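You operate a simulated robot arm through the tools that you are given. There is no shell and no other tool. Be economical: measure what you need, move in short steps, check, and stop when the job is done.

Carry out the task below with a simulated robot arm. There is one attempt and no reset: what you move stays moved.

## Task
Stir the paint to an even lilac, then brush a coat on the square board.
Fine: stick and brush end in the grey tray; leave the wide board.

The check looks at the end state, three seconds after you hand in, the way a careful person would. Anything else that was tipped, shoved, dropped, spilled or broken makes it a failure.

## Robot
A 6-joint arm with a two-finger parallel gripper, fixed in place. Base frame: the origin is at the foot of the arm, x ahead of it, y to its left, z up; the work surface is at about z = 0.77. Units: m, rad, N and s.
With the tool pointing down near the work surface it reaches from about 0.18 to 0.76 m from the base axis. Its first joint turns from -2.897 to 2.897 rad. Payload 3.91 kg.
Tool frame: the origin (TCP) lies between the finger pads and is the grasp point; the fingertips stand 0.03 m ahead of it; z points along the fingers, y is the line along which they close. The gripper opens to 0.11 m. The fingers are 0.02 m wide and 0.01 m thick; the gripper's body (0.048 by 0.112 m) begins 0.055 m behind the TCP.
Orientation is that of the tool frame in the base frame, as a unit quaternion [w, x, y, z]. With the fingers straight down and closing along the base's y, the tool's x points along the base's -x, its y along +y and its z along -z.

## Interface
- The arm moves only by the tool drive_tool. Its argument "moves" is a list of rows, each a list of 7 numbers: the shift along the tool's x, y, z in units of 50 mm (1.0 is 50 mm), then the turn, a rotation vector about the tool's x, y, z in units of 8 degrees (1.0 is 8 degrees), then the finger opening in cm, from 0 to 11. In form: [[dx, dy, dz, ax, ay, az, claw], ...]. A call has 1 to 10 rows; each row shifts and turns the commanded pose from where the row before left it, along the tool's axes as they then stand. A call with a number of a shift or a turn outside -1 to 1 is refused whole. Rows are played at 5 a second. More than 0.05 m and 0.15 rad between two rows, or a gripper value outside its range, and nothing of the call is played. A pose out of reach is approached as far as the arm can. The call stops where the force on the tool passes 40 N (or 10 N more than at its start, if that is more) or the arm is blocked; 0.2 s more then pass. The fingers move at their own pace (about 0.045 m/s each) and stop on an object; they squeeze with about 30 N. The grip force told is the motor's: it shows also when the fingers shut on nothing. Time passes only in rows, and 0.2 s behind the last, so rows that do not move let the fingers close. The reply holds the time, the measured pose of the TCP, the force on the tool along the base axes, the opening and the grip force, in the units named above and with some noise, with the torque about the TCP (base axes, N m) and any sound that the robot's microphone picked up.
- Cameras (640 x 400 px; columns grow to the right, rows downward): "scene" is fixed at [0.0499, -0.6513, 1.381]; the picture's right is [0.71, -0.70, 0.00], its down [-0.34, -0.35, -0.87] and it looks along [0.61, 0.62, -0.49] (base axes); focal length 309 px, centre (320, 200). "wrist" rides on the gripper at [0.071, 0.022, -0.107] in the tool frame; the picture's right is [-0.29, 0.96, 0.00], its down [-0.76, -0.23, -0.61] and it looks along [-0.58, -0.18, 0.79] (tool axes); focal length 243 px, centre (320, 200).
- grab_frame(camera): a new picture of that camera. The clock stands still meanwhile.
- lift_body(by): slides the trunk up (or, below 0, down) by that many m; the arm rides with it, the base frame stays. It gives what a move gives, with no picture.
- pixel_to_xyz(camera, pixels): for up to 12 pixels [column, row] of the newest picture of that camera ("zoom" is the newest enlarged one), the place [x, y, z] in the base frame of the surface seen there, good to about 0.003 m. The clock stands still meanwhile.
- enlarge(camera, box): a new picture of the part [left, top, right, bottom] of that camera's present view, enlarged. The clock stands still meanwhile.
- close_job(): hands the job in; it is judged then, once.

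Work in short steps. Measure before you move; look again where a grasp or a placing could have gone wrong, and mend it. You have 80 turns and 46 pictures in all, those below and enlarged ones among them. Open the gripper and draw the arm clear of the work before you hand the job in, unless the task says otherwise; then end with one line.

The tools are called after ">>>" as name(argument=value, ...) on one line, values as JSON. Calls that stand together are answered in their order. drive_tool: Moves the arm, as the interface text tells. Its arguments: {"type":"object","properties":{"moves":{"type":"array","items":{"type":"array","items":{"type":"number"}}}},"required":["moves"]} The other tools are called the same way: lift_body (by) slides the trunk up or down; grab_frame (camera) takes a picture; pixel_to_xyz (camera, pixels) gives the place of the surface under pixels of a picture; enlarge (camera, box) takes an enlarged picture of a part of a camera's view; close_job () hands the job in.

At the start:

```text
t: 0.0
position: [0.4599, 0.0937, 1.1346]
ee_rot: [-0.001, 0.0, 1.0, 0.0]
contact_force: [0.3, 0.4, 0.2]
wrist_torque: [0.01, 0.01, 0.01]
opening: 0.1102
gripper_force: 0.0
trunk travel left (down, up): [-0.5, 0.09]
```

scene: 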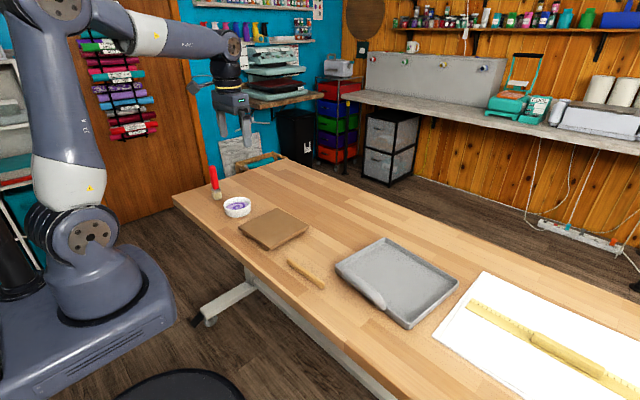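
wrist: 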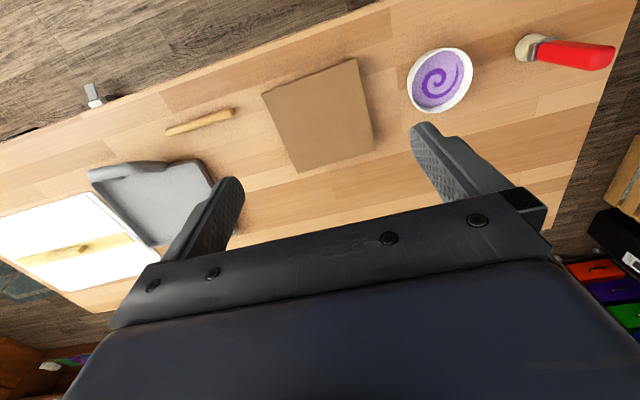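

The scene shows the brush (215,185), paint bowl (237,207), square board (273,230), stick (306,273), tray (397,280) and the white wide board. I enlarge this for detail and measure.

>>> enlarge(camera="scene", box=[180, 150, 340, 300])

>>> enlarge(camera="scene", box=[320, 220, 640, 400])

>>> pixel_to_xyz(camera="wrist", pixels=[[440, 80], [440, 50], [412, 75], [470, 72], [435, 110], [526, 48], [560, 52], [612, 52], [168, 131], [232, 113], [318, 115], [200, 122]])

>>> pixel_to_xyz(camera="scene", pixels=[[214, 170], [216, 185], [217, 196], [237, 206], [230, 211], [273, 207], [309, 229], [270, 250], [238, 228], [290, 263], [306, 273], [322, 286]])

>>> pixel_to_xyz(camera="scene", pixels=[[336, 266], [385, 239], [457, 282], [410, 325], [395, 275], [375, 297], [400, 290], [385, 308], [440, 340], [485, 272], [530, 385], [345, 268]])

```text
2.67 times, centred on (260, 225) of scene
```

zoom: 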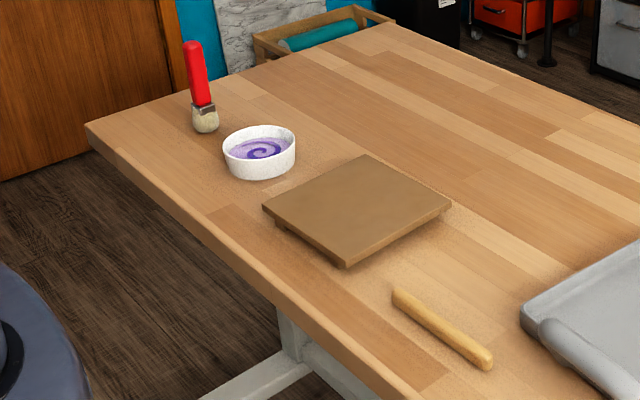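

```text
2.00 times, centred on (480, 310) of scene
```

zoom: 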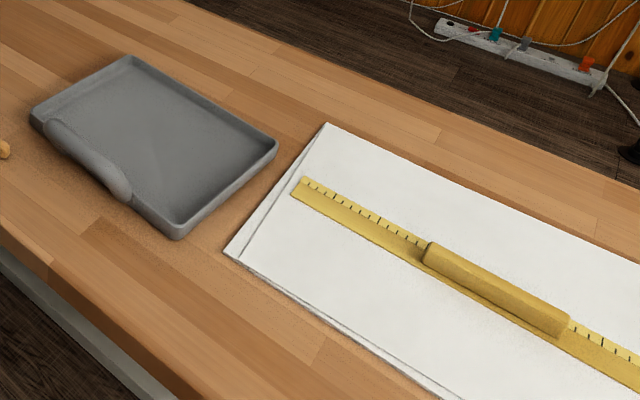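

```text
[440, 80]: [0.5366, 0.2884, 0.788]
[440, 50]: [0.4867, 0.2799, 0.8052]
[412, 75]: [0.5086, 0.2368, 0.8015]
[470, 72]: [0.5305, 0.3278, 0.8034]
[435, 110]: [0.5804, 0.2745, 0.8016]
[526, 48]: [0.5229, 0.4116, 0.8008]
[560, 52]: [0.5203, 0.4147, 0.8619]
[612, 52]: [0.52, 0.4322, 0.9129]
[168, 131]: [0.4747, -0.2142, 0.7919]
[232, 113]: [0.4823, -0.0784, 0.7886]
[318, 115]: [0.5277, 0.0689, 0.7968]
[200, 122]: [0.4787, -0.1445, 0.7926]
```

```text
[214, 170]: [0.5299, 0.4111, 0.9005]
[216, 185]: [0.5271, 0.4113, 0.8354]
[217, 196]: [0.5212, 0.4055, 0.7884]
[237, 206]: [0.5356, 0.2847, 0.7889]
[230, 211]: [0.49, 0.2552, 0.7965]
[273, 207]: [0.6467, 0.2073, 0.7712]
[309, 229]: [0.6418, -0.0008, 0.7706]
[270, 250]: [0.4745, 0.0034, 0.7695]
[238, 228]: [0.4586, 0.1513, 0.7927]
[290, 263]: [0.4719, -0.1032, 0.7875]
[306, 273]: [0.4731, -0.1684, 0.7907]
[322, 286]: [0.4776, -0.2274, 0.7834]
```

```text
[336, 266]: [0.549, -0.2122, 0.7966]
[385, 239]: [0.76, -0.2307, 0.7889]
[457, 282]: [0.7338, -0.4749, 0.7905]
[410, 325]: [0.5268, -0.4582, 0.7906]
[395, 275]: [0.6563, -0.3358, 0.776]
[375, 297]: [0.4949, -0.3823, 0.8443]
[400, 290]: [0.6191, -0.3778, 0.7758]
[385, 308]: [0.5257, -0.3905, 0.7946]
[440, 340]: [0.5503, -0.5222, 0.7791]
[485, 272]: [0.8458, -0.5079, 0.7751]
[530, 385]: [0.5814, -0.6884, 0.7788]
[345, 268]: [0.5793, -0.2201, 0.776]
```

Stick runs along y from about -0.09 to -0.23 at x≈0.474, top z≈0.79; brush stands upright at (0.525,0.411). I turn the tool +90° about its z so the fingers close along x, and descend partway.

>>> drive_tool(moves=[[0, 0, 0.3, 0, 0, 1, 6], [0, 0, 0.3, 0, 0, 1, 6], [0, 0, 0.3, 0, 0, 1, 6], [0, 0, 0.3, 0, 0, 1, 6], [0, 0, 0.3, 0, 0, 1, 6], [0, 0, 0.3, 0, 0, 1, 6], [0, 0, 0.3, 0, 0, 1, 6], [0, 0, 0.3, 0, 0, 1, 6], [0, 0, 0.3, 0, 0, 1, 6], [0, 0, 0.3, 0, 0, 1, 6]])

>>> drive_tool(moves=[[0, 0, 0, 0, 0, 0.75, 6], [0, 0, 0, 0, 0, 0.5, 6], [-0.6, 0, 0, 0, 0, 0, 6], [-0.6, 0, 0, 0, 0, 0, 6], [-0.7, 0, 0, 0, 0, 0, 6], [-0.7, 0, 0, 0, 0, 0, 6], [-0.7, 0, 0, 0, 0, 0, 6], [-0.7, 0, 0, 0, 0, 0, 6], [-0.2, 0, 0, 0, 0, 0, 6], [0, 0.2, 0, 0, 0, 0, 6]])

>>> grab_frame(camera="wrist")

```text
t: 2.2
position: [0.4605, 0.0942, 0.9848]
ee_rot: [0.001, 0.644, 0.765, 0.0]
contact_force: [0.0, -0.2, -0.3]
wrist_torque: [-0.02, -0.02, 0.02]
opening: 0.0601
gripper_force: 0.0
trunk travel left (down, up): [-0.5, 0.09]
```

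```text
t: 4.4
position: [0.4706, -0.1155, 0.9853]
ee_rot: [0.0, 0.707, 0.707, 0.0]
contact_force: [1.6, -0.5, 0.1]
wrist_torque: [0.03, 0.0, -0.03]
opening: 0.0599
gripper_force: 0.1
trunk travel left (down, up): [-0.5, 0.09]
```

```text
41 pictures are left
```

wrist: 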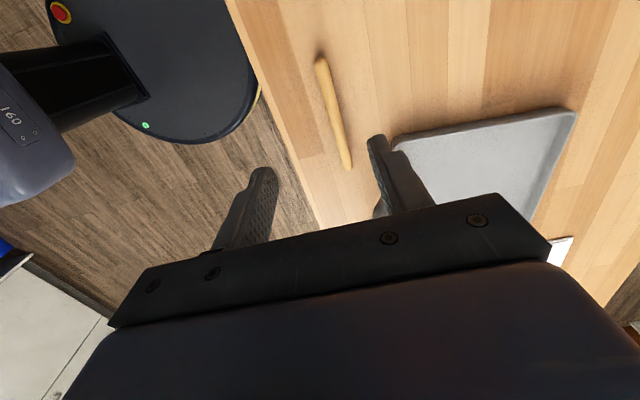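

The tool is right-angled to the stick, seen from (320,58) to (347,167). I measure its ends and middle line.

>>> pixel_to_xyz(camera="wrist", pixels=[[320, 60], [321, 68], [334, 110], [347, 163], [348, 168], [328, 112], [340, 108], [326, 88], [560, 118], [400, 142], [403, 165], [470, 170]])

```text
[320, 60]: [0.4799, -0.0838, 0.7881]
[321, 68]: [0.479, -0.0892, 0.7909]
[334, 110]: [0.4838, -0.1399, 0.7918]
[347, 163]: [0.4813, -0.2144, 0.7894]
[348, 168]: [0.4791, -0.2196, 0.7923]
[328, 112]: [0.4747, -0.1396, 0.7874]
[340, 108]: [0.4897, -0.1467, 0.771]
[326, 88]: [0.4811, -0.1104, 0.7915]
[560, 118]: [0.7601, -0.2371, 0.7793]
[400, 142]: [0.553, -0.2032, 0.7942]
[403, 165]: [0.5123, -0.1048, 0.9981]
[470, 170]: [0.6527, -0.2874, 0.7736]
```

Stick centre line x≈0.480, width ≈17 mm, ends y≈-0.083 and ≈-0.225. I go down and close at y≈-0.11.

>>> drive_tool(moves=[[0.1, 0.17, 0.6, 0, 0, 0, 5], [0, 0, 0.8, 0, 0, 0, 5], [0, 0, 0.8, 0, 0, 0, 5], [0, 0, 0.8, 0, 0, 0, 5], [0, 0, 0.4, 0, 0, 0, 5], [0, 0, 0.2, 0, 0, 0, 5], [0, 0, 0, 0, 0, 0, 5]])

>>> drive_tool(moves=[[0, 0, 0, 0, 0, 0, 0], [0, 0, 0, 0, 0, 0, 0], [0, 0, 0, 0, 0, 0, 0], [0, 0, 0, 0, 0, 0, 0]])

```text
t: 6.0
position: [0.4789, -0.1097, 0.8024]
ee_rot: [0.0, 0.707, 0.707, 0.0]
contact_force: [0.0, 0.5, 0.8]
wrist_torque: [0.0, -0.01, 0.01]
opening: 0.05
gripper_force: 0.0
trunk travel left (down, up): [-0.5, 0.09]
```

```text
t: 7.0
position: [0.4797, -0.1121, 0.8036]
ee_rot: [0.001, 0.708, 0.706, 0.0]
contact_force: [0.9, -0.4, 0.0]
wrist_torque: [0.02, 0.02, -0.02]
opening: 0.0136
gripper_force: 29.9
trunk travel left (down, up): [-0.5, 0.09]
```

Gripped (13.6 mm, 30 N). I lift and then tilt about tool y so the stick's long end swings down.

>>> drive_tool(moves=[[0, 0, -0.5, 0, 0, 0, 0], [0, 0, -0.9, 0, 0, 0, 0], [0, 0, -0.9, 0, 0, 0, 0], [0, 0, -0.9, 0, 0, 0, 0], [0, 0, -0.6, 0, 0, 0, 0]])

>>> drive_tool(moves=[[0, 0, 0, 0, 1, 0, 0], [0, 0, 0, 0, 1, 0, 0], [0, 0, 0, 0, 1, 0, 0], [0, 0, 0, 0, 1, 0, 0], [0, 0, 0, 0, 1, 0, 0], [0, 0, 0, 0, 1, 0, 0], [0, 0, 0, 0, 1, 0, 0], [0, 0, 0, 0, 1, 0, 0], [0, 0, 0, 0, 1, 0, 0], [0, 0, 0, 0, 1, 0, 0]])

>>> grab_frame(camera="scene")

```text
t: 8.2
position: [0.4786, -0.1116, 0.9958]
ee_rot: [0.0, 0.707, 0.707, -0.001]
contact_force: [0.3, -0.1, -0.2]
wrist_torque: [-0.03, -0.01, -0.01]
opening: 0.0133
gripper_force: 30.4
trunk travel left (down, up): [-0.5, 0.09]
```

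```text
t: 10.4
position: [0.4781, -0.1105, 0.9943]
ee_rot: [-0.455, 0.541, 0.541, 0.456]
contact_force: [0.7, 1.6, -0.6]
wrist_torque: [0.0, 0.0, 0.01]
opening: 0.0134
gripper_force: 30.0
trunk travel left (down, up): [-0.5, 0.09]
```

```text
40 pictures are left
```

scene: 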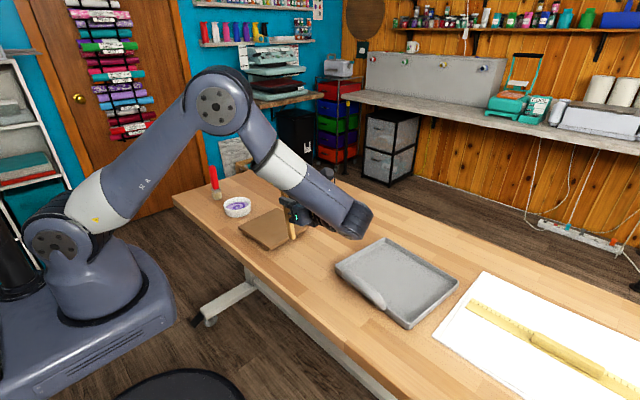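

The stick hangs nearly vertical beneath the gripper. I zoom to measure its tip.

>>> enlarge(camera="scene", box=[250, 180, 350, 260])

```text
5.00 times, centred on (300, 220) of scene
```

zoom: 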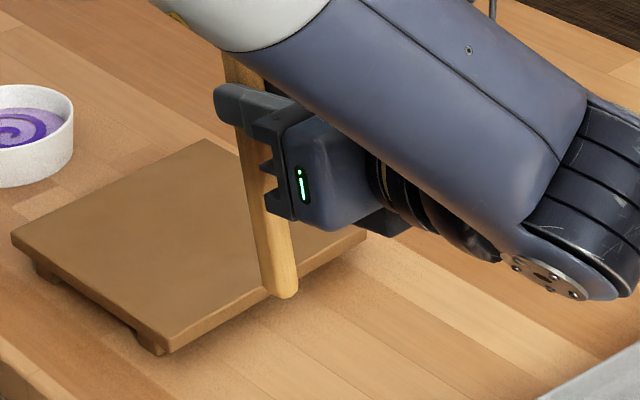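

>>> pixel_to_xyz(camera="zoom", pixels=[[282, 293], [278, 270], [272, 235], [290, 290], [232, 70], [40, 95], [35, 88], [5, 90], [70, 112], [15, 130]])

```text
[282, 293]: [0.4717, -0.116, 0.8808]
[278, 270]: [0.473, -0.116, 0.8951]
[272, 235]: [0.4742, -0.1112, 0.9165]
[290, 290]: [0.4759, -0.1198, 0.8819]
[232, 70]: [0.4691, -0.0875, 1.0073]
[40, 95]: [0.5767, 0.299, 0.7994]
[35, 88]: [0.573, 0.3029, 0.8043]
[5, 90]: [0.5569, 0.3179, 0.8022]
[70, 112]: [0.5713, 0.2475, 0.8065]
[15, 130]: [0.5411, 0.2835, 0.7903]
```

Tip is ~0.116 m below the TCP. Bowl centre ≈(0.534,0.280), rim z≈0.805, paint ≈0.789. I move level until the stick is over the bowl.

>>> drive_tool(moves=[[0.15, 0.124, 0.847, 0, 0, 0, 0], [0.15, 0.124, 0.847, 0, 0, 0, 0], [0.15, 0.124, 0.847, 0, 0, 0, 0], [0.15, 0.124, 0.847, 0, 0, 0, 0], [0.15, 0.124, 0.847, 0, 0, 0, 0], [0.15, 0.124, 0.847, 0, 0, 0, 0], [0.15, 0.124, 0.847, 0, 0, 0, 0], [0.15, 0.124, 0.847, 0, 0, 0, 0], [0.15, 0.124, 0.847, 0, 0, 0, 0], [0, 0, 0, 0, 0, 0, 0]])

>>> enlarge(camera="scene", box=[190, 150, 290, 230])

```text
t: 12.6
position: [0.5337, 0.2768, 0.9942]
ee_rot: [-0.455, 0.542, 0.541, 0.455]
contact_force: [0.0, 0.2, -0.4]
wrist_torque: [0.02, -0.01, 0.02]
opening: 0.0135
gripper_force: 30.5
trunk travel left (down, up): [-0.5, 0.09]
```

```text
5.00 times, centred on (240, 190) of scene
```

zoom: 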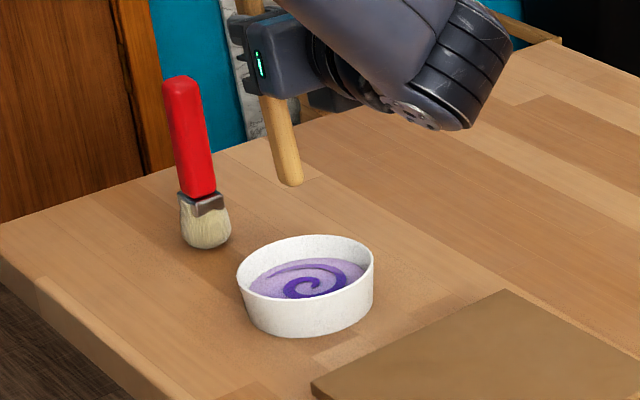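

Stick is over the bowl centre. I lower the tip into the paint, stopping just above the bowl floor.

>>> drive_tool(moves=[[-0.5, 0, 0.088, 0, 0, 0, 0], [-0.5, 0, 0.088, 0, 0, 0, 0], [-0.5, 0, 0.088, 0, 0, 0, 0], [-0.4, 0, 0.07, 0, 0, 0, 0], [0, 0, 0, 0, 0, 0, 0]])

>>> enlarge(camera="scene", box=[190, 150, 290, 230])

```text
t: 13.8
position: [0.5346, 0.2768, 0.8985]
ee_rot: [-0.454, 0.541, 0.541, 0.456]
contact_force: [0.1, 0.5, 8.7]
wrist_torque: [0.06, 0.04, -0.04]
opening: 0.0135
gripper_force: 30.2
trunk travel left (down, up): [-0.5, 0.09]
```

```text
5.00 times, centred on (240, 190) of scene
```

zoom: 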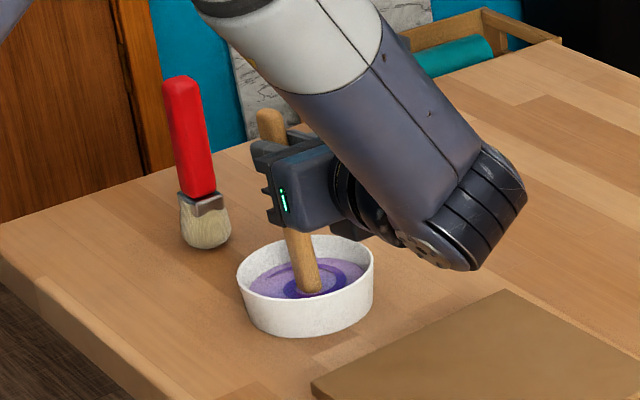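

Force 8.7 N: touching the bowl floor. I raise 3 mm, shift out 20 mm and stir a circle.

>>> drive_tool(moves=[[0.06, 0, -0.01, 0, 0, 0, 0], [0, 0.2, 0, 0, 0, 0, 0], [0, 0.2, 0, 0, 0, 0, 0]])

>>> drive_tool(moves=[[0.041, -0.076, 0.232, 0, 0, 0, 0], [0.025, -0.2, 0.143, 0, 0, 0, 0], [0, -0.247, 0, 0, 0, 0, 0], [-0.025, -0.2, -0.143, 0, 0, 0, 0], [-0.041, -0.076, -0.232, 0, 0, 0, 0], [-0.041, 0.076, -0.232, 0, 0, 0, 0], [-0.025, 0.2, -0.143, 0, 0, 0, 0], [0, 0.247, 0, 0, 0, 0, 0], [0.025, 0.2, 0.143, 0, 0, 0, 0], [0.041, 0.076, 0.232, 0, 0, 0, 0]])

>>> enlarge(camera="scene", box=[190, 150, 290, 230])

```text
t: 14.6
position: [0.5551, 0.2757, 0.9028]
ee_rot: [-0.454, 0.542, 0.542, 0.455]
contact_force: [0.3, -1.0, -0.1]
wrist_torque: [-0.03, 0.0, 0.02]
opening: 0.014
gripper_force: 30.0
trunk travel left (down, up): [-0.5, 0.09]
```

```text
t: 16.8
position: [0.5549, 0.2768, 0.9021]
ee_rot: [-0.454, 0.542, 0.541, 0.455]
contact_force: [0.1, -0.2, -0.5]
wrist_torque: [-0.03, 0.02, -0.01]
opening: 0.0135
gripper_force: 29.5
trunk travel left (down, up): [-0.5, 0.09]
```

```text
5.00 times, centred on (240, 190) of scene
```

zoom: 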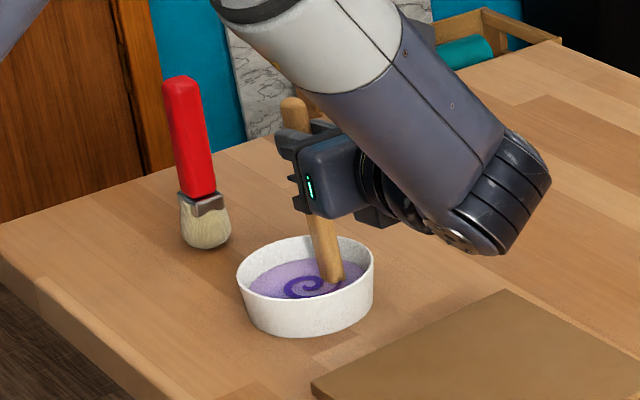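

No contact forces; the swirl seems somewhat faded. I lower 2 mm and stir three more circles.

>>> drive_tool(moves=[[0.001, -0.076, 0.239, 0, 0, 0, 0], [0.025, -0.2, 0.143, 0, 0, 0, 0], [0, -0.247, 0, 0, 0, 0, 0], [-0.025, -0.2, -0.143, 0, 0, 0, 0], [-0.041, -0.076, -0.232, 0, 0, 0, 0], [-0.041, 0.076, -0.232, 0, 0, 0, 0], [-0.025, 0.2, -0.143, 0, 0, 0, 0], [0, 0.247, 0, 0, 0, 0, 0], [0.025, 0.2, 0.143, 0, 0, 0, 0], [0.041, 0.076, 0.232, 0, 0, 0, 0]])

>>> drive_tool(moves=[[0.041, -0.076, 0.232, 0, 0, 0, 0], [0.025, -0.2, 0.143, 0, 0, 0, 0], [0, -0.247, 0, 0, 0, 0, 0], [-0.025, -0.2, -0.143, 0, 0, 0, 0], [-0.041, -0.076, -0.232, 0, 0, 0, 0], [-0.041, 0.076, -0.232, 0, 0, 0, 0], [-0.025, 0.2, -0.143, 0, 0, 0, 0], [0, 0.247, 0, 0, 0, 0, 0], [0.025, 0.2, 0.143, 0, 0, 0, 0], [0.041, 0.076, 0.232, 0, 0, 0, 0]])

>>> drive_tool(moves=[[0.041, -0.076, 0.232, 0, 0, 0, 0], [0.025, -0.2, 0.143, 0, 0, 0, 0], [0, -0.247, 0, 0, 0, 0, 0], [-0.025, -0.2, -0.143, 0, 0, 0, 0], [-0.041, -0.076, -0.232, 0, 0, 0, 0], [-0.041, 0.076, -0.232, 0, 0, 0, 0], [-0.025, 0.2, -0.143, 0, 0, 0, 0], [0, 0.247, 0, 0, 0, 0, 0], [0.025, 0.2, 0.143, 0, 0, 0, 0], [0.041, 0.076, 0.232, 0, 0, 0, 0]])

>>> enlarge(camera="scene", box=[190, 150, 290, 230])

```text
t: 19.0
position: [0.5538, 0.2765, 0.8999]
ee_rot: [-0.454, 0.542, 0.542, 0.455]
contact_force: [-0.4, -0.7, 4.8]
wrist_torque: [-0.04, 0.06, 0.02]
opening: 0.0135
gripper_force: 29.7
trunk travel left (down, up): [-0.5, 0.09]
```

```text
t: 21.2
position: [0.5544, 0.2755, 0.8998]
ee_rot: [-0.454, 0.542, 0.541, 0.456]
contact_force: [-0.2, -1.5, 5.1]
wrist_torque: [-0.13, 0.1, 0.0]
opening: 0.0136
gripper_force: 30.1
trunk travel left (down, up): [-0.5, 0.09]
```

```text
t: 23.4
position: [0.5542, 0.2761, 0.8983]
ee_rot: [-0.454, 0.542, 0.541, 0.455]
contact_force: [-0.1, 0.1, 0.7]
wrist_torque: [0.03, 0.04, 0.06]
opening: 0.0133
gripper_force: 29.5
trunk travel left (down, up): [-0.5, 0.09]
```

```text
5.00 times, centred on (240, 190) of scene
```

zoom: 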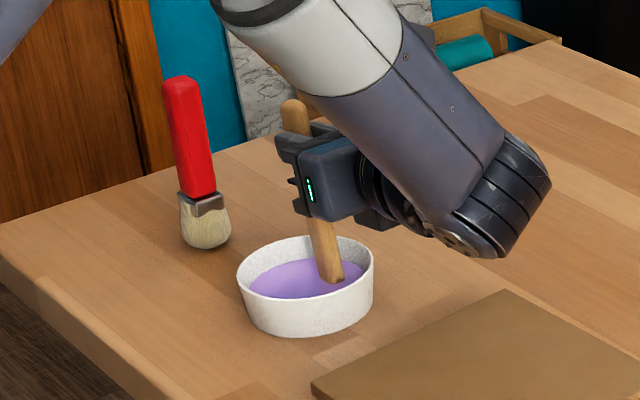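

The paint is an even lilac, with the swirl gone. I centre the stick, raise it straight up and let it drip a moment.

>>> drive_tool(moves=[[0, -0.4, 0, 0, 0, 0, 0], [0.2, 0, -0.035, 0, 0, 0, 0], [0.4, 0, -0.07, 0, 0, 0, 0], [0.4, 0, -0.07, 0, 0, 0, 0], [0, 0, 0, 0, 0, 0, 0], [0, 0, 0, 0, 0, 0, 0], [0, 0, 0, 0, 0, 0, 0], [0.6, 0, -0.105, 0, 0, 0, 0], [0.6, 0, -0.105, 0, 0, 0, 0], [0.4, 0, -0.07, 0, 0, 0, 0]])

>>> enlarge(camera="scene", box=[190, 150, 290, 230])

>>> enlarge(camera="scene", box=[325, 220, 485, 340])

```text
t: 25.6
position: [0.5342, 0.2759, 1.0314]
ee_rot: [-0.455, 0.542, 0.541, 0.455]
contact_force: [-0.1, -0.5, 0.2]
wrist_torque: [-0.02, 0.0, 0.0]
opening: 0.0136
gripper_force: 30.5
trunk travel left (down, up): [-0.5, 0.09]
```

```text
5.00 times, centred on (240, 190) of scene
```

zoom: 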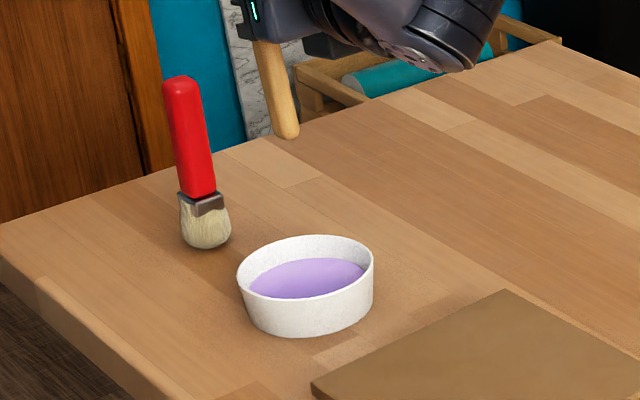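

```text
3.33 times, centred on (405, 280) of scene
```

zoom: 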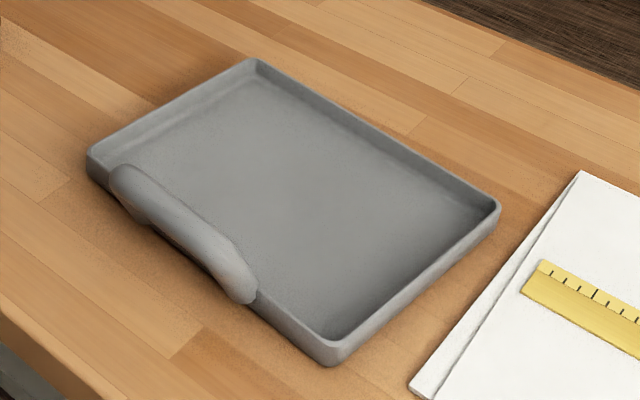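

Paint is even and nothing dripped. The tray has a raised handle along its near edge; I measure it.

>>> pixel_to_xyz(camera="zoom", pixels=[[120, 175], [180, 220], [240, 285], [200, 215], [245, 255], [250, 65], [490, 205], [335, 355], [90, 155], [300, 180], [400, 240], [320, 320]])

```text
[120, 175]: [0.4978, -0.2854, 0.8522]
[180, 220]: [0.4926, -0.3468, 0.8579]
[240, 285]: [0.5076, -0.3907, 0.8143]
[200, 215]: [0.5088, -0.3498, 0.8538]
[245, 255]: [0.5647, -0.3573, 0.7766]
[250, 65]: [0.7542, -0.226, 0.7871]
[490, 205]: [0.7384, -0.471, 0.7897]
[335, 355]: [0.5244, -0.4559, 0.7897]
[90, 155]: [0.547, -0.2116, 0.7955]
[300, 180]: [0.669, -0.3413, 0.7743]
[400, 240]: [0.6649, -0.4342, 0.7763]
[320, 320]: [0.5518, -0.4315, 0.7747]
```

Tray floor z≈0.775, interior x 0.56–0.735, y -0.235–-0.445, handle at x≈0.50. I back away in -y and rotate the tool back to vertical.

>>> drive_tool(moves=[[-0.149, 0, -0.845, 0, 0, 0, 0], [-0.149, 0, -0.845, 0, 0, 0, 0], [-0.149, 0, -0.845, 0, 0, 0, 0], [-0.149, 0, -0.845, 0, 0, 0, 0], [-0.149, 0, -0.845, 0, 0, 0, 0], [-0.149, 0, -0.845, 0, 0, 0, 0], [-0.149, 0, -0.845, 0, 0, 0, 0], [-0.149, 0, -0.845, 0, 0, 0, 0], [-0.149, 0, -0.845, 0, 0, 0, 0]])

>>> drive_tool(moves=[[0, 0, 0, 0, -1, 0, 0], [0, 0, 0, 0, -1, 0, 0], [0, 0, 0, 0, -1, 0, 0], [0, 0, 0, 0, -1, 0, 0], [0, 0, 0, 0, -1, 0, 0], [0, 0, 0, 0, -1, 0, 0], [0, 0, 0, 0, -1, 0, 0], [0, 0, 0, 0, -1, 0, 0], [0, 0, 0, 0, -1, 0, 0], [0, 0, 0, 0, -1, 0, 0]])

>>> drive_tool(moves=[[-0.7, 0.5, 0, 0, 0, 0, 0], [-0.7, 0.5, 0, 0, 0, 0, 0], [-0.7, 0.5, 0, 0, 0, 0, 0], [-0.7, 0.5, 0, 0, 0, 0, 0], [-0.7, 0.5, 0, 0, 0, 0, 0], [0, 0, 0.8, 0, 0, 0, 0], [0, 0, 0.8, 0, 0, 0, 0], [0, 0, 0.8, 0, 0, 0, 0], [0, 0, 0.8, 0, 0, 0, 0]])

>>> grab_frame(camera="scene")

```text
t: 27.6
position: [0.5335, -0.1095, 1.0325]
ee_rot: [-0.455, 0.542, 0.541, 0.455]
contact_force: [-0.4, 0.7, 0.3]
wrist_torque: [0.01, -0.01, 0.02]
opening: 0.0135
gripper_force: 30.2
trunk travel left (down, up): [-0.5, 0.09]
```

```text
t: 29.8
position: [0.5351, -0.1085, 1.0315]
ee_rot: [0.001, 0.708, 0.707, 0.0]
contact_force: [-0.6, -1.5, -1.0]
wrist_torque: [0.04, -0.01, -0.02]
opening: 0.0134
gripper_force: 29.4
trunk travel left (down, up): [-0.5, 0.09]
```

```text
t: 31.8
position: [0.6589, -0.2846, 0.8702]
ee_rot: [0.0, 0.707, 0.707, 0.0]
contact_force: [-0.7, -0.2, -0.5]
wrist_torque: [0.0, 0.02, 0.01]
opening: 0.0133
gripper_force: 29.6
trunk travel left (down, up): [-0.5, 0.09]
```

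```text
32 pictures are left
```

scene: 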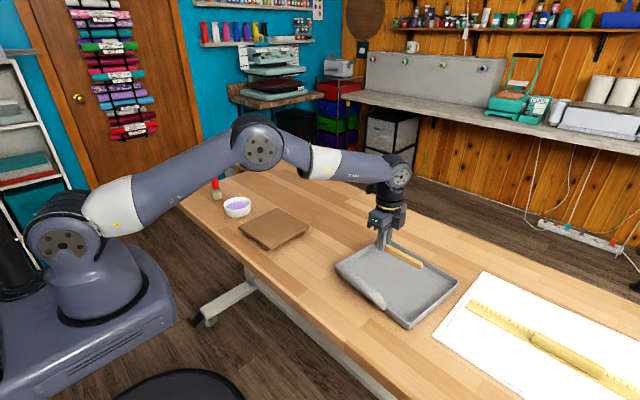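

The stick is above the tray interior. I lower to TCP z≈0.810 and release gently.

>>> drive_tool(moves=[[0, 0, 0.6, 0, 0, 0, 0], [0, 0, 0.4, 0, 0, 0, 0], [0, 0, 0.2, 0, 0, 0, 0], [0, 0, 0, 0, 0, 0, 0], [0, 0, 0, 0, 0, 0, 4], [0, 0, 0, 0, 0, 0, 4], [0, 0, 0, 0, 0, 0, 4], [0, 0, -0.5, 0, 0, 0, 4], [0, 0, -0.8, 0, 0, 0, 4], [0, 0, -0.8, 0, 0, 0, 4]])

>>> enlarge(camera="scene", box=[325, 200, 485, 340])

```text
t: 34.0
position: [0.6596, -0.284, 0.9161]
ee_rot: [0.0, 0.707, 0.707, 0.0]
contact_force: [-0.5, -0.3, 0.1]
wrist_torque: [-0.03, -0.03, 0.01]
opening: 0.0399
gripper_force: 0.1
trunk travel left (down, up): [-0.5, 0.09]
```

```text
2.86 times, centred on (405, 270) of scene
```

zoom: 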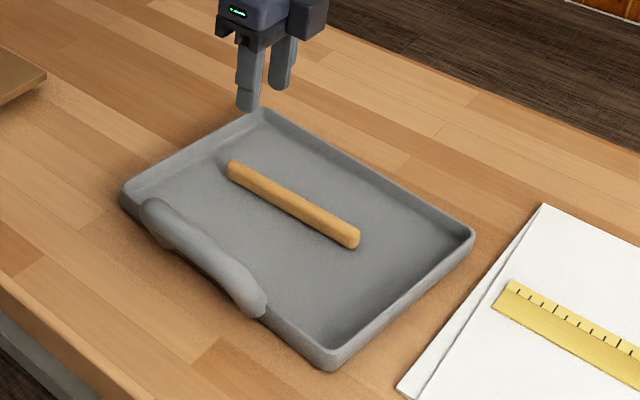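

Stick rests in the tray. Now I go up and back to a clear spot, and look at the brush closely.

>>> drive_tool(moves=[[0, 0, -0.8, 0, 0, 0, 6], [0, 0, -0.8, 0, 0, 0, 6], [0.35, -0.28, -0.7, 0, 0, 0, 6], [0.7, -0.5, 0, 0, 0, 0, 6], [0.8, -0.6, 0, 0, 0, 0, 6], [0.8, -0.6, 0, 0, 0, 0, 6], [0.8, -0.6, 0, 0, 0, 0, 6]])

>>> enlarge(camera="scene", box=[185, 155, 245, 205])

>>> pixel_to_xyz(camera="scene", pixels=[[214, 167], [212, 175], [217, 175], [215, 185], [219, 187]])

```text
t: 35.6
position: [0.5294, -0.112, 1.0326]
ee_rot: [0.0, 0.707, 0.707, 0.001]
contact_force: [-0.4, 0.6, -0.5]
wrist_torque: [0.0, 0.01, 0.0]
opening: 0.06
gripper_force: 0.1
trunk travel left (down, up): [-0.5, 0.09]
```

```text
8.00 times, centred on (215, 180) of scene
```

zoom: 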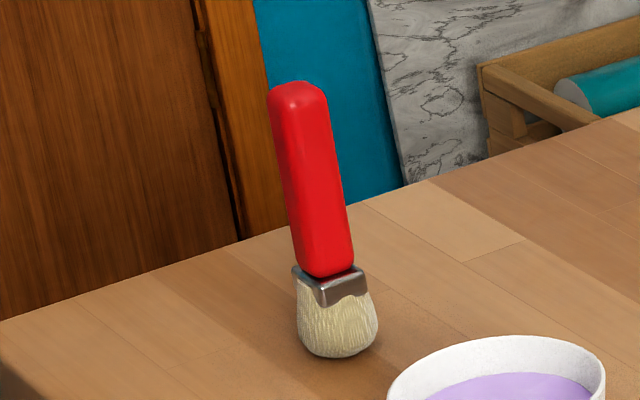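

```text
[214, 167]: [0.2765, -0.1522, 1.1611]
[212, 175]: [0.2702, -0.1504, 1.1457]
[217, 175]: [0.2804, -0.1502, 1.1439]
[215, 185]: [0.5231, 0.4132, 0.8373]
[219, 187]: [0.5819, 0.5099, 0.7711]
```

The handle is roughly square in section. I measure its faces in this zoom.

>>> pixel_to_xyz(camera="zoom", pixels=[[298, 88], [280, 120], [318, 120], [295, 180], [325, 180], [345, 230], [300, 230], [320, 265], [340, 348], [310, 320], [370, 320], [330, 290]])

```text
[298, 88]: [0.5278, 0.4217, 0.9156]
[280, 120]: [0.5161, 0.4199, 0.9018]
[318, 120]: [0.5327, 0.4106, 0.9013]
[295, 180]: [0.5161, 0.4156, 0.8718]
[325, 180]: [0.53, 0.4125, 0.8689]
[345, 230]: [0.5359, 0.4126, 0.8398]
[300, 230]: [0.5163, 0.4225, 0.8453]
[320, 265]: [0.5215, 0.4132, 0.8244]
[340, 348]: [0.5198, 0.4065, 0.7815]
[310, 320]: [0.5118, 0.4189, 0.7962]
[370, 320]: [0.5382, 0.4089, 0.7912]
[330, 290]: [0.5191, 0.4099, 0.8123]
```

Handle ≈20 mm square, centre (0.526,0.421), z 0.82–0.915. I tilt the tool 80° again and move toward the brush at safe height.

>>> drive_tool(moves=[[0, 0, 0, 0, 1, 0, 6], [0, 0, 0, 0, 1, 0, 6], [0, 0, 0, 0, 1, 0, 6], [0, 0, 0, 0, 1, 0, 6], [0, 0, 0, 0, 1, 0, 6], [0, 0, 0, 0, 1, 0, 6], [0, 0, 0, 0, 1, 0, 6], [0, 0, 0, 0, 1, 0, 6], [0, 0, 0, 0, 1, 0, 6], [0, 0, 0, 0, 1, 0, 6]])

>>> drive_tool(moves=[[0.154, -0.007, 0.871, 0, 0, 0, 6], [0.154, -0.007, 0.871, 0, 0, 0, 6], [0.154, -0.007, 0.871, 0, 0, 0, 6], [0.154, -0.007, 0.871, 0, 0, 0, 6], [0.154, -0.007, 0.871, 0, 0, 0, 6], [0.154, -0.007, 0.871, 0, 0, 0, 6], [0.154, -0.007, 0.871, 0, 0, 0, 6], [0.154, -0.007, 0.871, 0, 0, 0, 6], [0.154, -0.007, 0.871, 0, 0, 0, 6], [0.154, -0.007, 0.871, 0, 0, 0, 6]])

>>> drive_tool(moves=[[-0.6, 0, 0.106, 0, 0, 0, 6], [-0.6, 0, 0.106, 0, 0, 0, 6], [-0.6, 0, 0.106, 0, 0, 0, 6], [0, 0, 0, 0, 0, 0, 6]])

>>> enlarge(camera="scene", box=[190, 140, 290, 230])

>>> grab_frame(camera="wrist")

```text
t: 37.8
position: [0.5309, -0.1107, 1.0311]
ee_rot: [-0.455, 0.541, 0.542, 0.455]
contact_force: [0.2, 0.3, -0.1]
wrist_torque: [-0.03, 0.01, -0.01]
opening: 0.0597
gripper_force: 0.0
trunk travel left (down, up): [-0.5, 0.09]
```

```text
t: 40.0
position: [0.5278, 0.3308, 1.0307]
ee_rot: [-0.455, 0.542, 0.542, 0.454]
contact_force: [0.1, 0.3, 0.3]
wrist_torque: [0.0, -0.02, 0.03]
opening: 0.06
gripper_force: 0.1
trunk travel left (down, up): [-0.5, 0.09]
```

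```text
t: 41.0
position: [0.5266, 0.3303, 0.9399]
ee_rot: [-0.454, 0.542, 0.541, 0.455]
contact_force: [-0.5, 1.0, -0.4]
wrist_torque: [0.0, -0.02, 0.01]
opening: 0.06
gripper_force: 0.0
trunk travel left (down, up): [-0.5, 0.09]
```

```text
4.44 times, centred on (240, 185) of scene
```

zoom: 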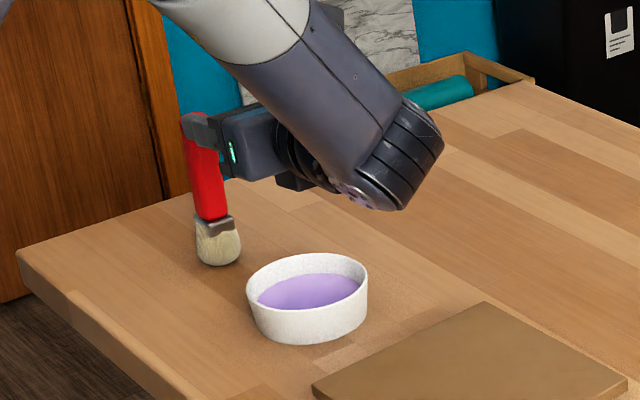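

```text
28 pictures are left
```

wrist: 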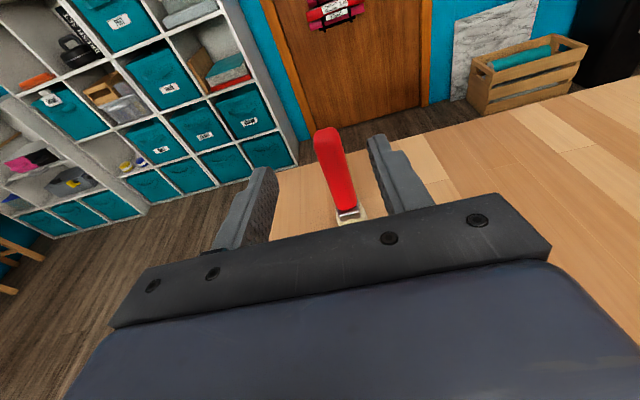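

The brush handle lies between the fingers' lines. I check the lowest wrist point's clearance (~(385,207)) before lowering.

>>> pixel_to_xyz(camera="zoom", pixels=[[385, 207], [345, 190], [300, 186], [400, 200]])

>>> pixel_to_xyz(camera="wrist", pixels=[[330, 150], [322, 150], [350, 150], [326, 131], [338, 180]])

```text
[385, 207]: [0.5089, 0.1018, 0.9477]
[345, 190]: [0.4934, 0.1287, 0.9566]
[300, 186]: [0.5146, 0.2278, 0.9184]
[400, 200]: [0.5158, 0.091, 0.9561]
```

```text
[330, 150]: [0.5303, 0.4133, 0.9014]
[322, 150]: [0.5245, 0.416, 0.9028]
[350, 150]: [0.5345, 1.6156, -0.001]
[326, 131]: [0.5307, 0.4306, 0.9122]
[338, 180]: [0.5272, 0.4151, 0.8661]
```

Ample clearance (lowest z≈0.92). I lower to z 0.888, then advance to y≈0.406 and close.

>>> drive_tool(moves=[[-0.51, 0, 0.09, 0, 0, 0, 6], [-0.51, 0, 0.09, 0, 0, 0, 6], [0.088, 0.02, 0.5, 0, 0, 0, 6], [0.088, 0, 0.5, 0, 0, 0, 6], [0.088, 0, 0.5, 0, 0, 0, 6], [0, 0, 0, 0, 0, 0, 6]])

>>> drive_tool(moves=[[0, 0, 0, 0, 0, 0, 0], [0, 0, 0, 0, 0, 0, 0], [0, 0, 0, 0, 0, 0, 0], [0, 0, 0, 0, 0, 0, 0]])

>>> enlarge(camera="scene", box=[190, 140, 290, 230])

```text
t: 42.4
position: [0.5278, 0.4066, 0.8878]
ee_rot: [-0.454, 0.542, 0.542, 0.454]
contact_force: [-0.4, 0.3, -0.2]
wrist_torque: [0.05, 0.02, 0.0]
opening: 0.06
gripper_force: 0.1
trunk travel left (down, up): [-0.5, 0.09]
```

```text
t: 43.4
position: [0.529, 0.4063, 0.8874]
ee_rot: [-0.454, 0.542, 0.542, 0.454]
contact_force: [-0.5, -0.1, 0.2]
wrist_torque: [0.02, 0.0, 0.02]
opening: 0.0239
gripper_force: 30.5
trunk travel left (down, up): [-0.5, 0.09]
```

```text
4.44 times, centred on (240, 185) of scene
```

zoom: 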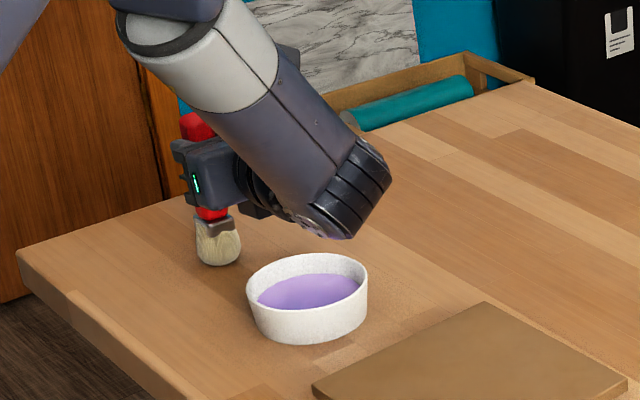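

Brush is held (24 mm). I lift it 80 mm and bring it over the bowl centre.

>>> drive_tool(moves=[[0.526, 0, -0.093, 0, 0, 0, 0], [0.525, 0, -0.093, 0, 0, 0, 0], [0.525, 0, -0.093, 0, 0, 0, 0], [-0.122, 0.03, -0.695, 0, 0, 0, 0], [-0.122, 0.03, -0.695, 0, 0, 0, 0], [-0.122, 0.03, -0.695, 0, 0, 0, 0], [-0.122, 0.03, -0.695, 0, 0, 0, 0], [0, 0, 0, 0, 0, 0, 0]])

>>> enlarge(camera="scene", box=[190, 140, 290, 230])

```text
t: 45.2
position: [0.5338, 0.2647, 0.9696]
ee_rot: [-0.455, 0.541, 0.542, 0.454]
contact_force: [-0.8, 0.4, -0.2]
wrist_torque: [-0.01, 0.0, 0.0]
opening: 0.0239
gripper_force: 30.0
trunk travel left (down, up): [-0.5, 0.09]
```

```text
4.44 times, centred on (240, 185) of scene
```

zoom: 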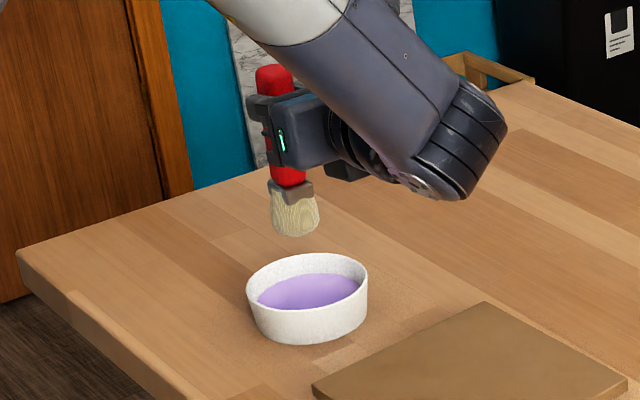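

Brush hovers over the bowl. I dip it, dwell with a slight wiggle, then raise and let it drip.

>>> drive_tool(moves=[[-0.45, 0, 0.08, 0, 0, 0, 0], [-0.45, 0, 0.08, 0, 0, 0, 0], [-0.43, 0, 0.076, 0, 0, 0, 0], [0, 0.15, 0, 0, 0, 0, 0], [0, -0.3, 0, 0, 0, 0, 0], [0, 0.15, 0, 0, 0, 0, 0], [0, 0, 0, 0, 0, 0, 0]])

>>> enlarge(camera="scene", box=[190, 140, 290, 230])

```text
t: 46.8
position: [0.5329, 0.2629, 0.9017]
ee_rot: [-0.455, 0.542, 0.542, 0.454]
contact_force: [0.6, 0.1, -0.3]
wrist_torque: [-0.02, 0.01, -0.01]
opening: 0.024
gripper_force: 30.4
trunk travel left (down, up): [-0.5, 0.09]
```

```text
4.44 times, centred on (240, 185) of scene
```

zoom: 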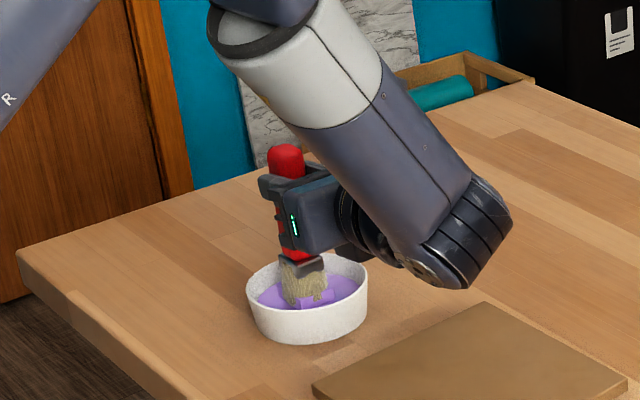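

Bristles are in the paint without contact force. I raise slowly, pausing over the bowl, and look.

>>> drive_tool(moves=[[0.3, 0, -0.053, 0, 0, 0, 0], [0.2, 0, -0.035, 0, 0, 0, 0], [0, 0, 0, 0, 0, 0, 0], [0, 0, 0, 0, 0, 0, 0], [0, 0, 0, 0, 0, 0, 0], [0, 0, 0, 0, 0, 0, 0], [0.4, 0, -0.07, 0, 0, 0, 0], [0.43, 0, -0.076, 0, 0, 0, 0], [0, 0, 0, 0, 0, 0, 0]])

>>> enlarge(camera="scene", box=[200, 150, 320, 260])

```text
t: 48.8
position: [0.5334, 0.2648, 0.9693]
ee_rot: [-0.454, 0.542, 0.542, 0.454]
contact_force: [0.3, -0.1, 0.6]
wrist_torque: [0.04, -0.01, -0.02]
opening: 0.0238
gripper_force: 30.3
trunk travel left (down, up): [-0.5, 0.09]
```

```text
3.64 times, centred on (260, 205) of scene
```

zoom: 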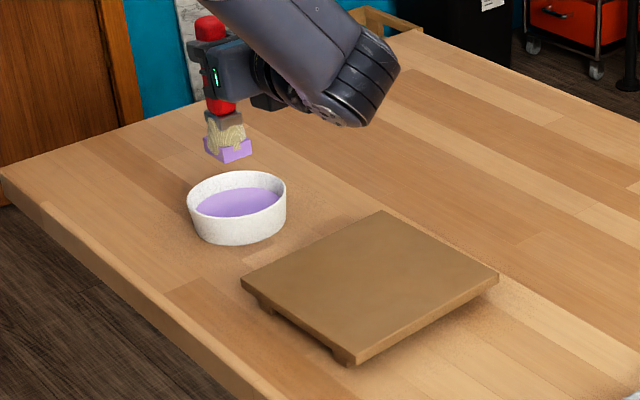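

The brush is loaded with lilac. I measure the board's corners and thickness edge, plus the bristle tip.

>>> pixel_to_xyz(camera="zoom", pixels=[[382, 214], [494, 275], [348, 358], [246, 285], [370, 280], [228, 152], [225, 163], [348, 348], [490, 277], [250, 283], [381, 218], [240, 150]])

```text
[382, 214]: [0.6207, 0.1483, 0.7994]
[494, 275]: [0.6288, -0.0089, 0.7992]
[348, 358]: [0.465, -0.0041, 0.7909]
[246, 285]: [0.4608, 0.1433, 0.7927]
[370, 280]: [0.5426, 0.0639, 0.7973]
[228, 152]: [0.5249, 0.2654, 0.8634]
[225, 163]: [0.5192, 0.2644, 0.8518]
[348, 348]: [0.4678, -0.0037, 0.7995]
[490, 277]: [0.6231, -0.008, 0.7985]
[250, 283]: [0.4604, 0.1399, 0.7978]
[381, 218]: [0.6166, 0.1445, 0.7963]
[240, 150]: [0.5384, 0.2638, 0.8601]
```

Board: centre ≈(0.543,0.070), side ≈0.16, top z≈0.797, turned ~2°. Tip is 0.118 below TCP. I move over the board's left near corner region, still raised.

>>> drive_tool(moves=[[-0.129, -0.278, -0.729, 0, 0, 0, 0], [-0.129, -0.278, -0.729, 0, 0, 0, 0], [-0.129, -0.277, -0.729, 0, 0, 0, 0], [-0.129, -0.277, -0.729, 0, 0, 0, 0], [-0.5, 0, 0.088, 0, 0, 0, 0], [-0.4, 0, 0.07, 0, 0, 0, 0], [-0.19, 0, 0.034, 0, 0, 0, 0], [0, 0, 0, 0, 0, 0, 0]])

>>> enlarge(camera="scene", box=[200, 150, 320, 260])

```text
t: 50.6
position: [0.4777, 0.1178, 0.9158]
ee_rot: [-0.454, 0.54, 0.542, 0.457]
contact_force: [0.9, 1.4, 21.7]
wrist_torque: [0.36, -0.02, -0.04]
opening: 0.0239
gripper_force: 30.1
trunk travel left (down, up): [-0.5, 0.09]
```

```text
3.64 times, centred on (260, 205) of scene
```

zoom: 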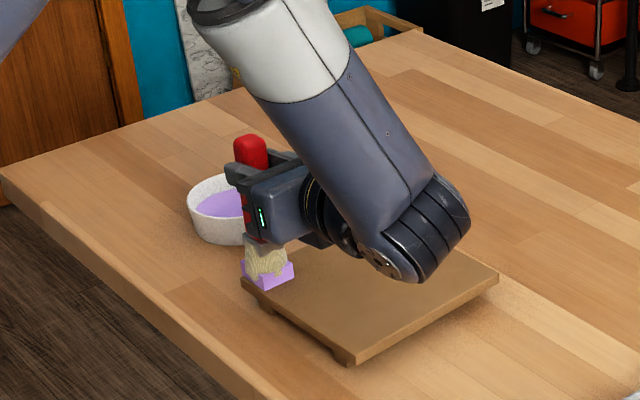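

Firm contact (22 N). I ease up 2.5 mm, then brush the first line along +x.

>>> drive_tool(moves=[[0.05, 0, -0.009, 0, 0, 0, 0]])

>>> drive_tool(moves=[[0.003, 0.43, 0.013, 0, 0, 0, 0], [0.002, 0.43, 0.013, 0, 0, 0, 0], [0.002, 0.43, 0.013, 0, 0, 0, 0], [0.002, 0.43, 0.013, 0, 0, 0, 0], [0.002, 0.43, 0.013, 0, 0, 0, 0], [0.002, 0.41, 0.01, 0, 0, 0, 0]])

>>> enlarge(camera="scene", box=[200, 150, 320, 260])

```text
t: 51.0
position: [0.4773, 0.1192, 0.9166]
ee_rot: [-0.454, 0.542, 0.542, 0.455]
contact_force: [3.3, 2.7, 12.2]
wrist_torque: [0.62, -0.19, -0.07]
opening: 0.0239
gripper_force: 29.9
trunk travel left (down, up): [-0.5, 0.09]
```

```text
t: 52.4
position: [0.6073, 0.1231, 0.9158]
ee_rot: [-0.455, 0.541, 0.542, 0.454]
contact_force: [-1.7, 0.4, 3.0]
wrist_torque: [0.11, 0.03, -0.01]
opening: 0.0239
gripper_force: 30.3
trunk travel left (down, up): [-0.5, 0.09]
```

```text
3.64 times, centred on (260, 205) of scene
```

zoom: 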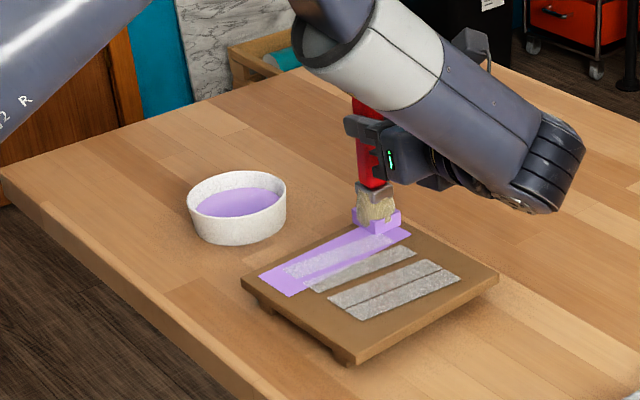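

A lilac stripe appeared, plus odd grey bands on the board. I take a closer look.

>>> enlarge(camera="scene", box=[240, 200, 300, 250])

>>> grab_frame(camera="wrist")

```text
8.00 times, centred on (270, 225) of scene
```

zoom: 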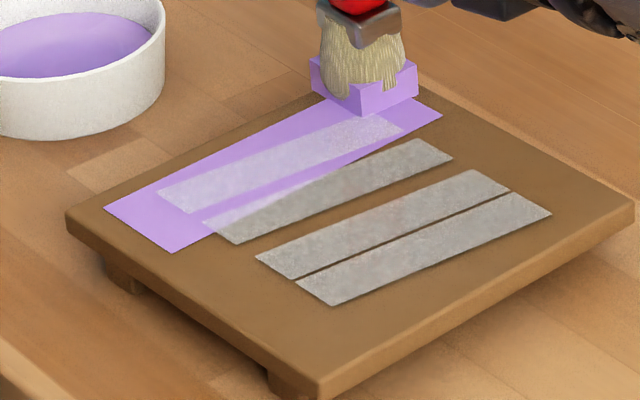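

```text
20 pictures are left
```

wrist: 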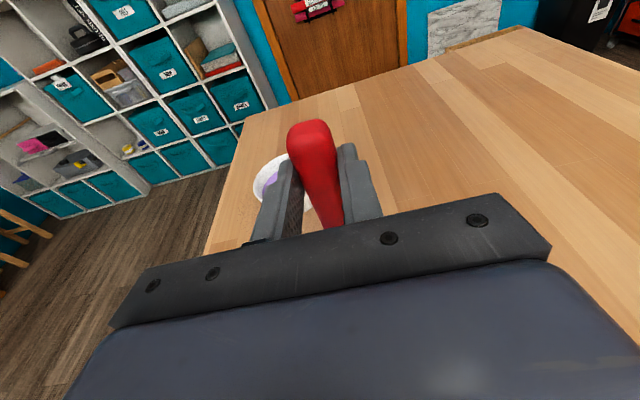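

Stripe ≈35 mm wide, leaving ~8 mm at edges. I continue with adjacent lines, 22 mm apart and slightly longer.

>>> drive_tool(moves=[[-0.077, 0.12, -0.433, 0, 0, 0, 0], [-0.003, -0.7, -0.02, 0, 0, 0, 0], [-0.003, -0.7, -0.02, 0, 0, 0, 0], [-0.003, -0.7, -0.02, 0, 0, 0, 0], [-0.003, -0.7, -0.02, 0, 0, 0, 0], [-0.077, 0, -0.433, 0, 0, 0, 0], [0.003, 0.7, 0.02, 0, 0, 0, 0], [0.003, 0.7, 0.02, 0, 0, 0, 0], [0.003, 0.7, 0.02, 0, 0, 0, 0], [0.003, 0.7, 0.02, 0, 0, 0, 0]])

>>> enlarge(camera="scene", box=[200, 150, 320, 260])

```text
t: 54.6
position: [0.6109, 0.0778, 0.9156]
ee_rot: [-0.454, 0.542, 0.542, 0.454]
contact_force: [-1.5, -0.1, 7.1]
wrist_torque: [0.1, 0.12, 0.03]
opening: 0.0241
gripper_force: 29.9
trunk travel left (down, up): [-0.5, 0.09]
```

```text
3.64 times, centred on (260, 205) of scene
```

zoom: 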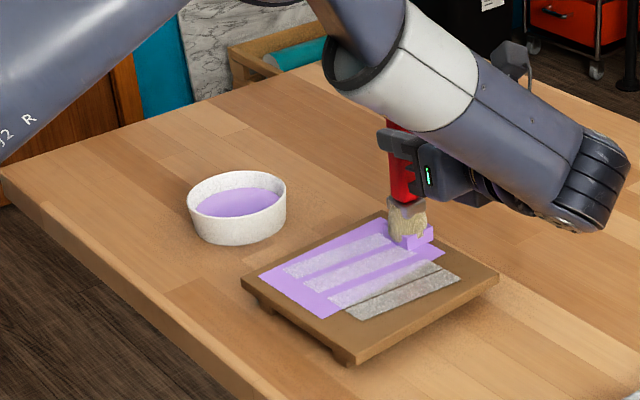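

Coverage is growing evenly and the bristles still carry paint. Two more lines.

>>> drive_tool(moves=[[-0.077, 0.02, -0.433, 0, 0, 0, 0], [-0.003, -0.7, -0.02, 0, 0, 0, 0], [-0.003, -0.7, -0.02, 0, 0, 0, 0], [-0.003, -0.7, -0.02, 0, 0, 0, 0], [-0.003, -0.7, -0.02, 0, 0, 0, 0], [-0.077, 0, -0.433, 0, 0, 0, 0], [0.003, 0.7, 0.02, 0, 0, 0, 0], [0.003, 0.7, 0.02, 0, 0, 0, 0], [0.003, 0.7, 0.02, 0, 0, 0, 0], [0.003, 0.7, 0.02, 0, 0, 0, 0]])

>>> enlarge(camera="scene", box=[200, 150, 320, 260])

```text
t: 56.8
position: [0.6128, 0.0349, 0.9152]
ee_rot: [-0.455, 0.541, 0.542, 0.454]
contact_force: [-0.9, 0.4, 3.3]
wrist_torque: [0.08, 0.01, 0.03]
opening: 0.0239
gripper_force: 30.2
trunk travel left (down, up): [-0.5, 0.09]
```

```text
3.64 times, centred on (260, 205) of scene
```

zoom: 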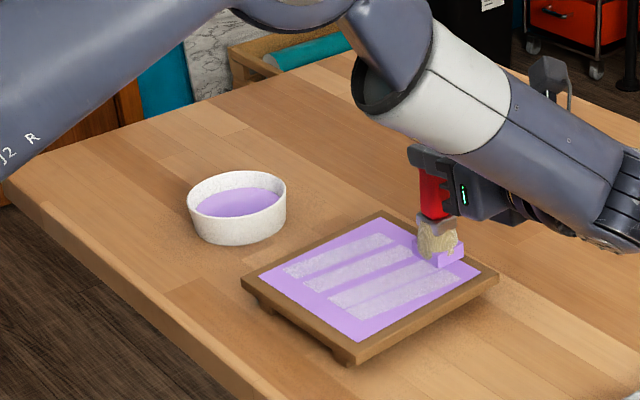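

I measure where the painted edge is relative to the board edge.

>>> pixel_to_xyz(camera="zoom", pixels=[[478, 270], [362, 340], [352, 350], [496, 275], [262, 272], [248, 283], [420, 305]])

```text
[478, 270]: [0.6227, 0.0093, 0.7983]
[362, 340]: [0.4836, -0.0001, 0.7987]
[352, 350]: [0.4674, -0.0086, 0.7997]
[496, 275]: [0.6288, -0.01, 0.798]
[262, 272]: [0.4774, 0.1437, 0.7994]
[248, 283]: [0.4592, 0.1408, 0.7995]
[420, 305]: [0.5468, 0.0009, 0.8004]
```

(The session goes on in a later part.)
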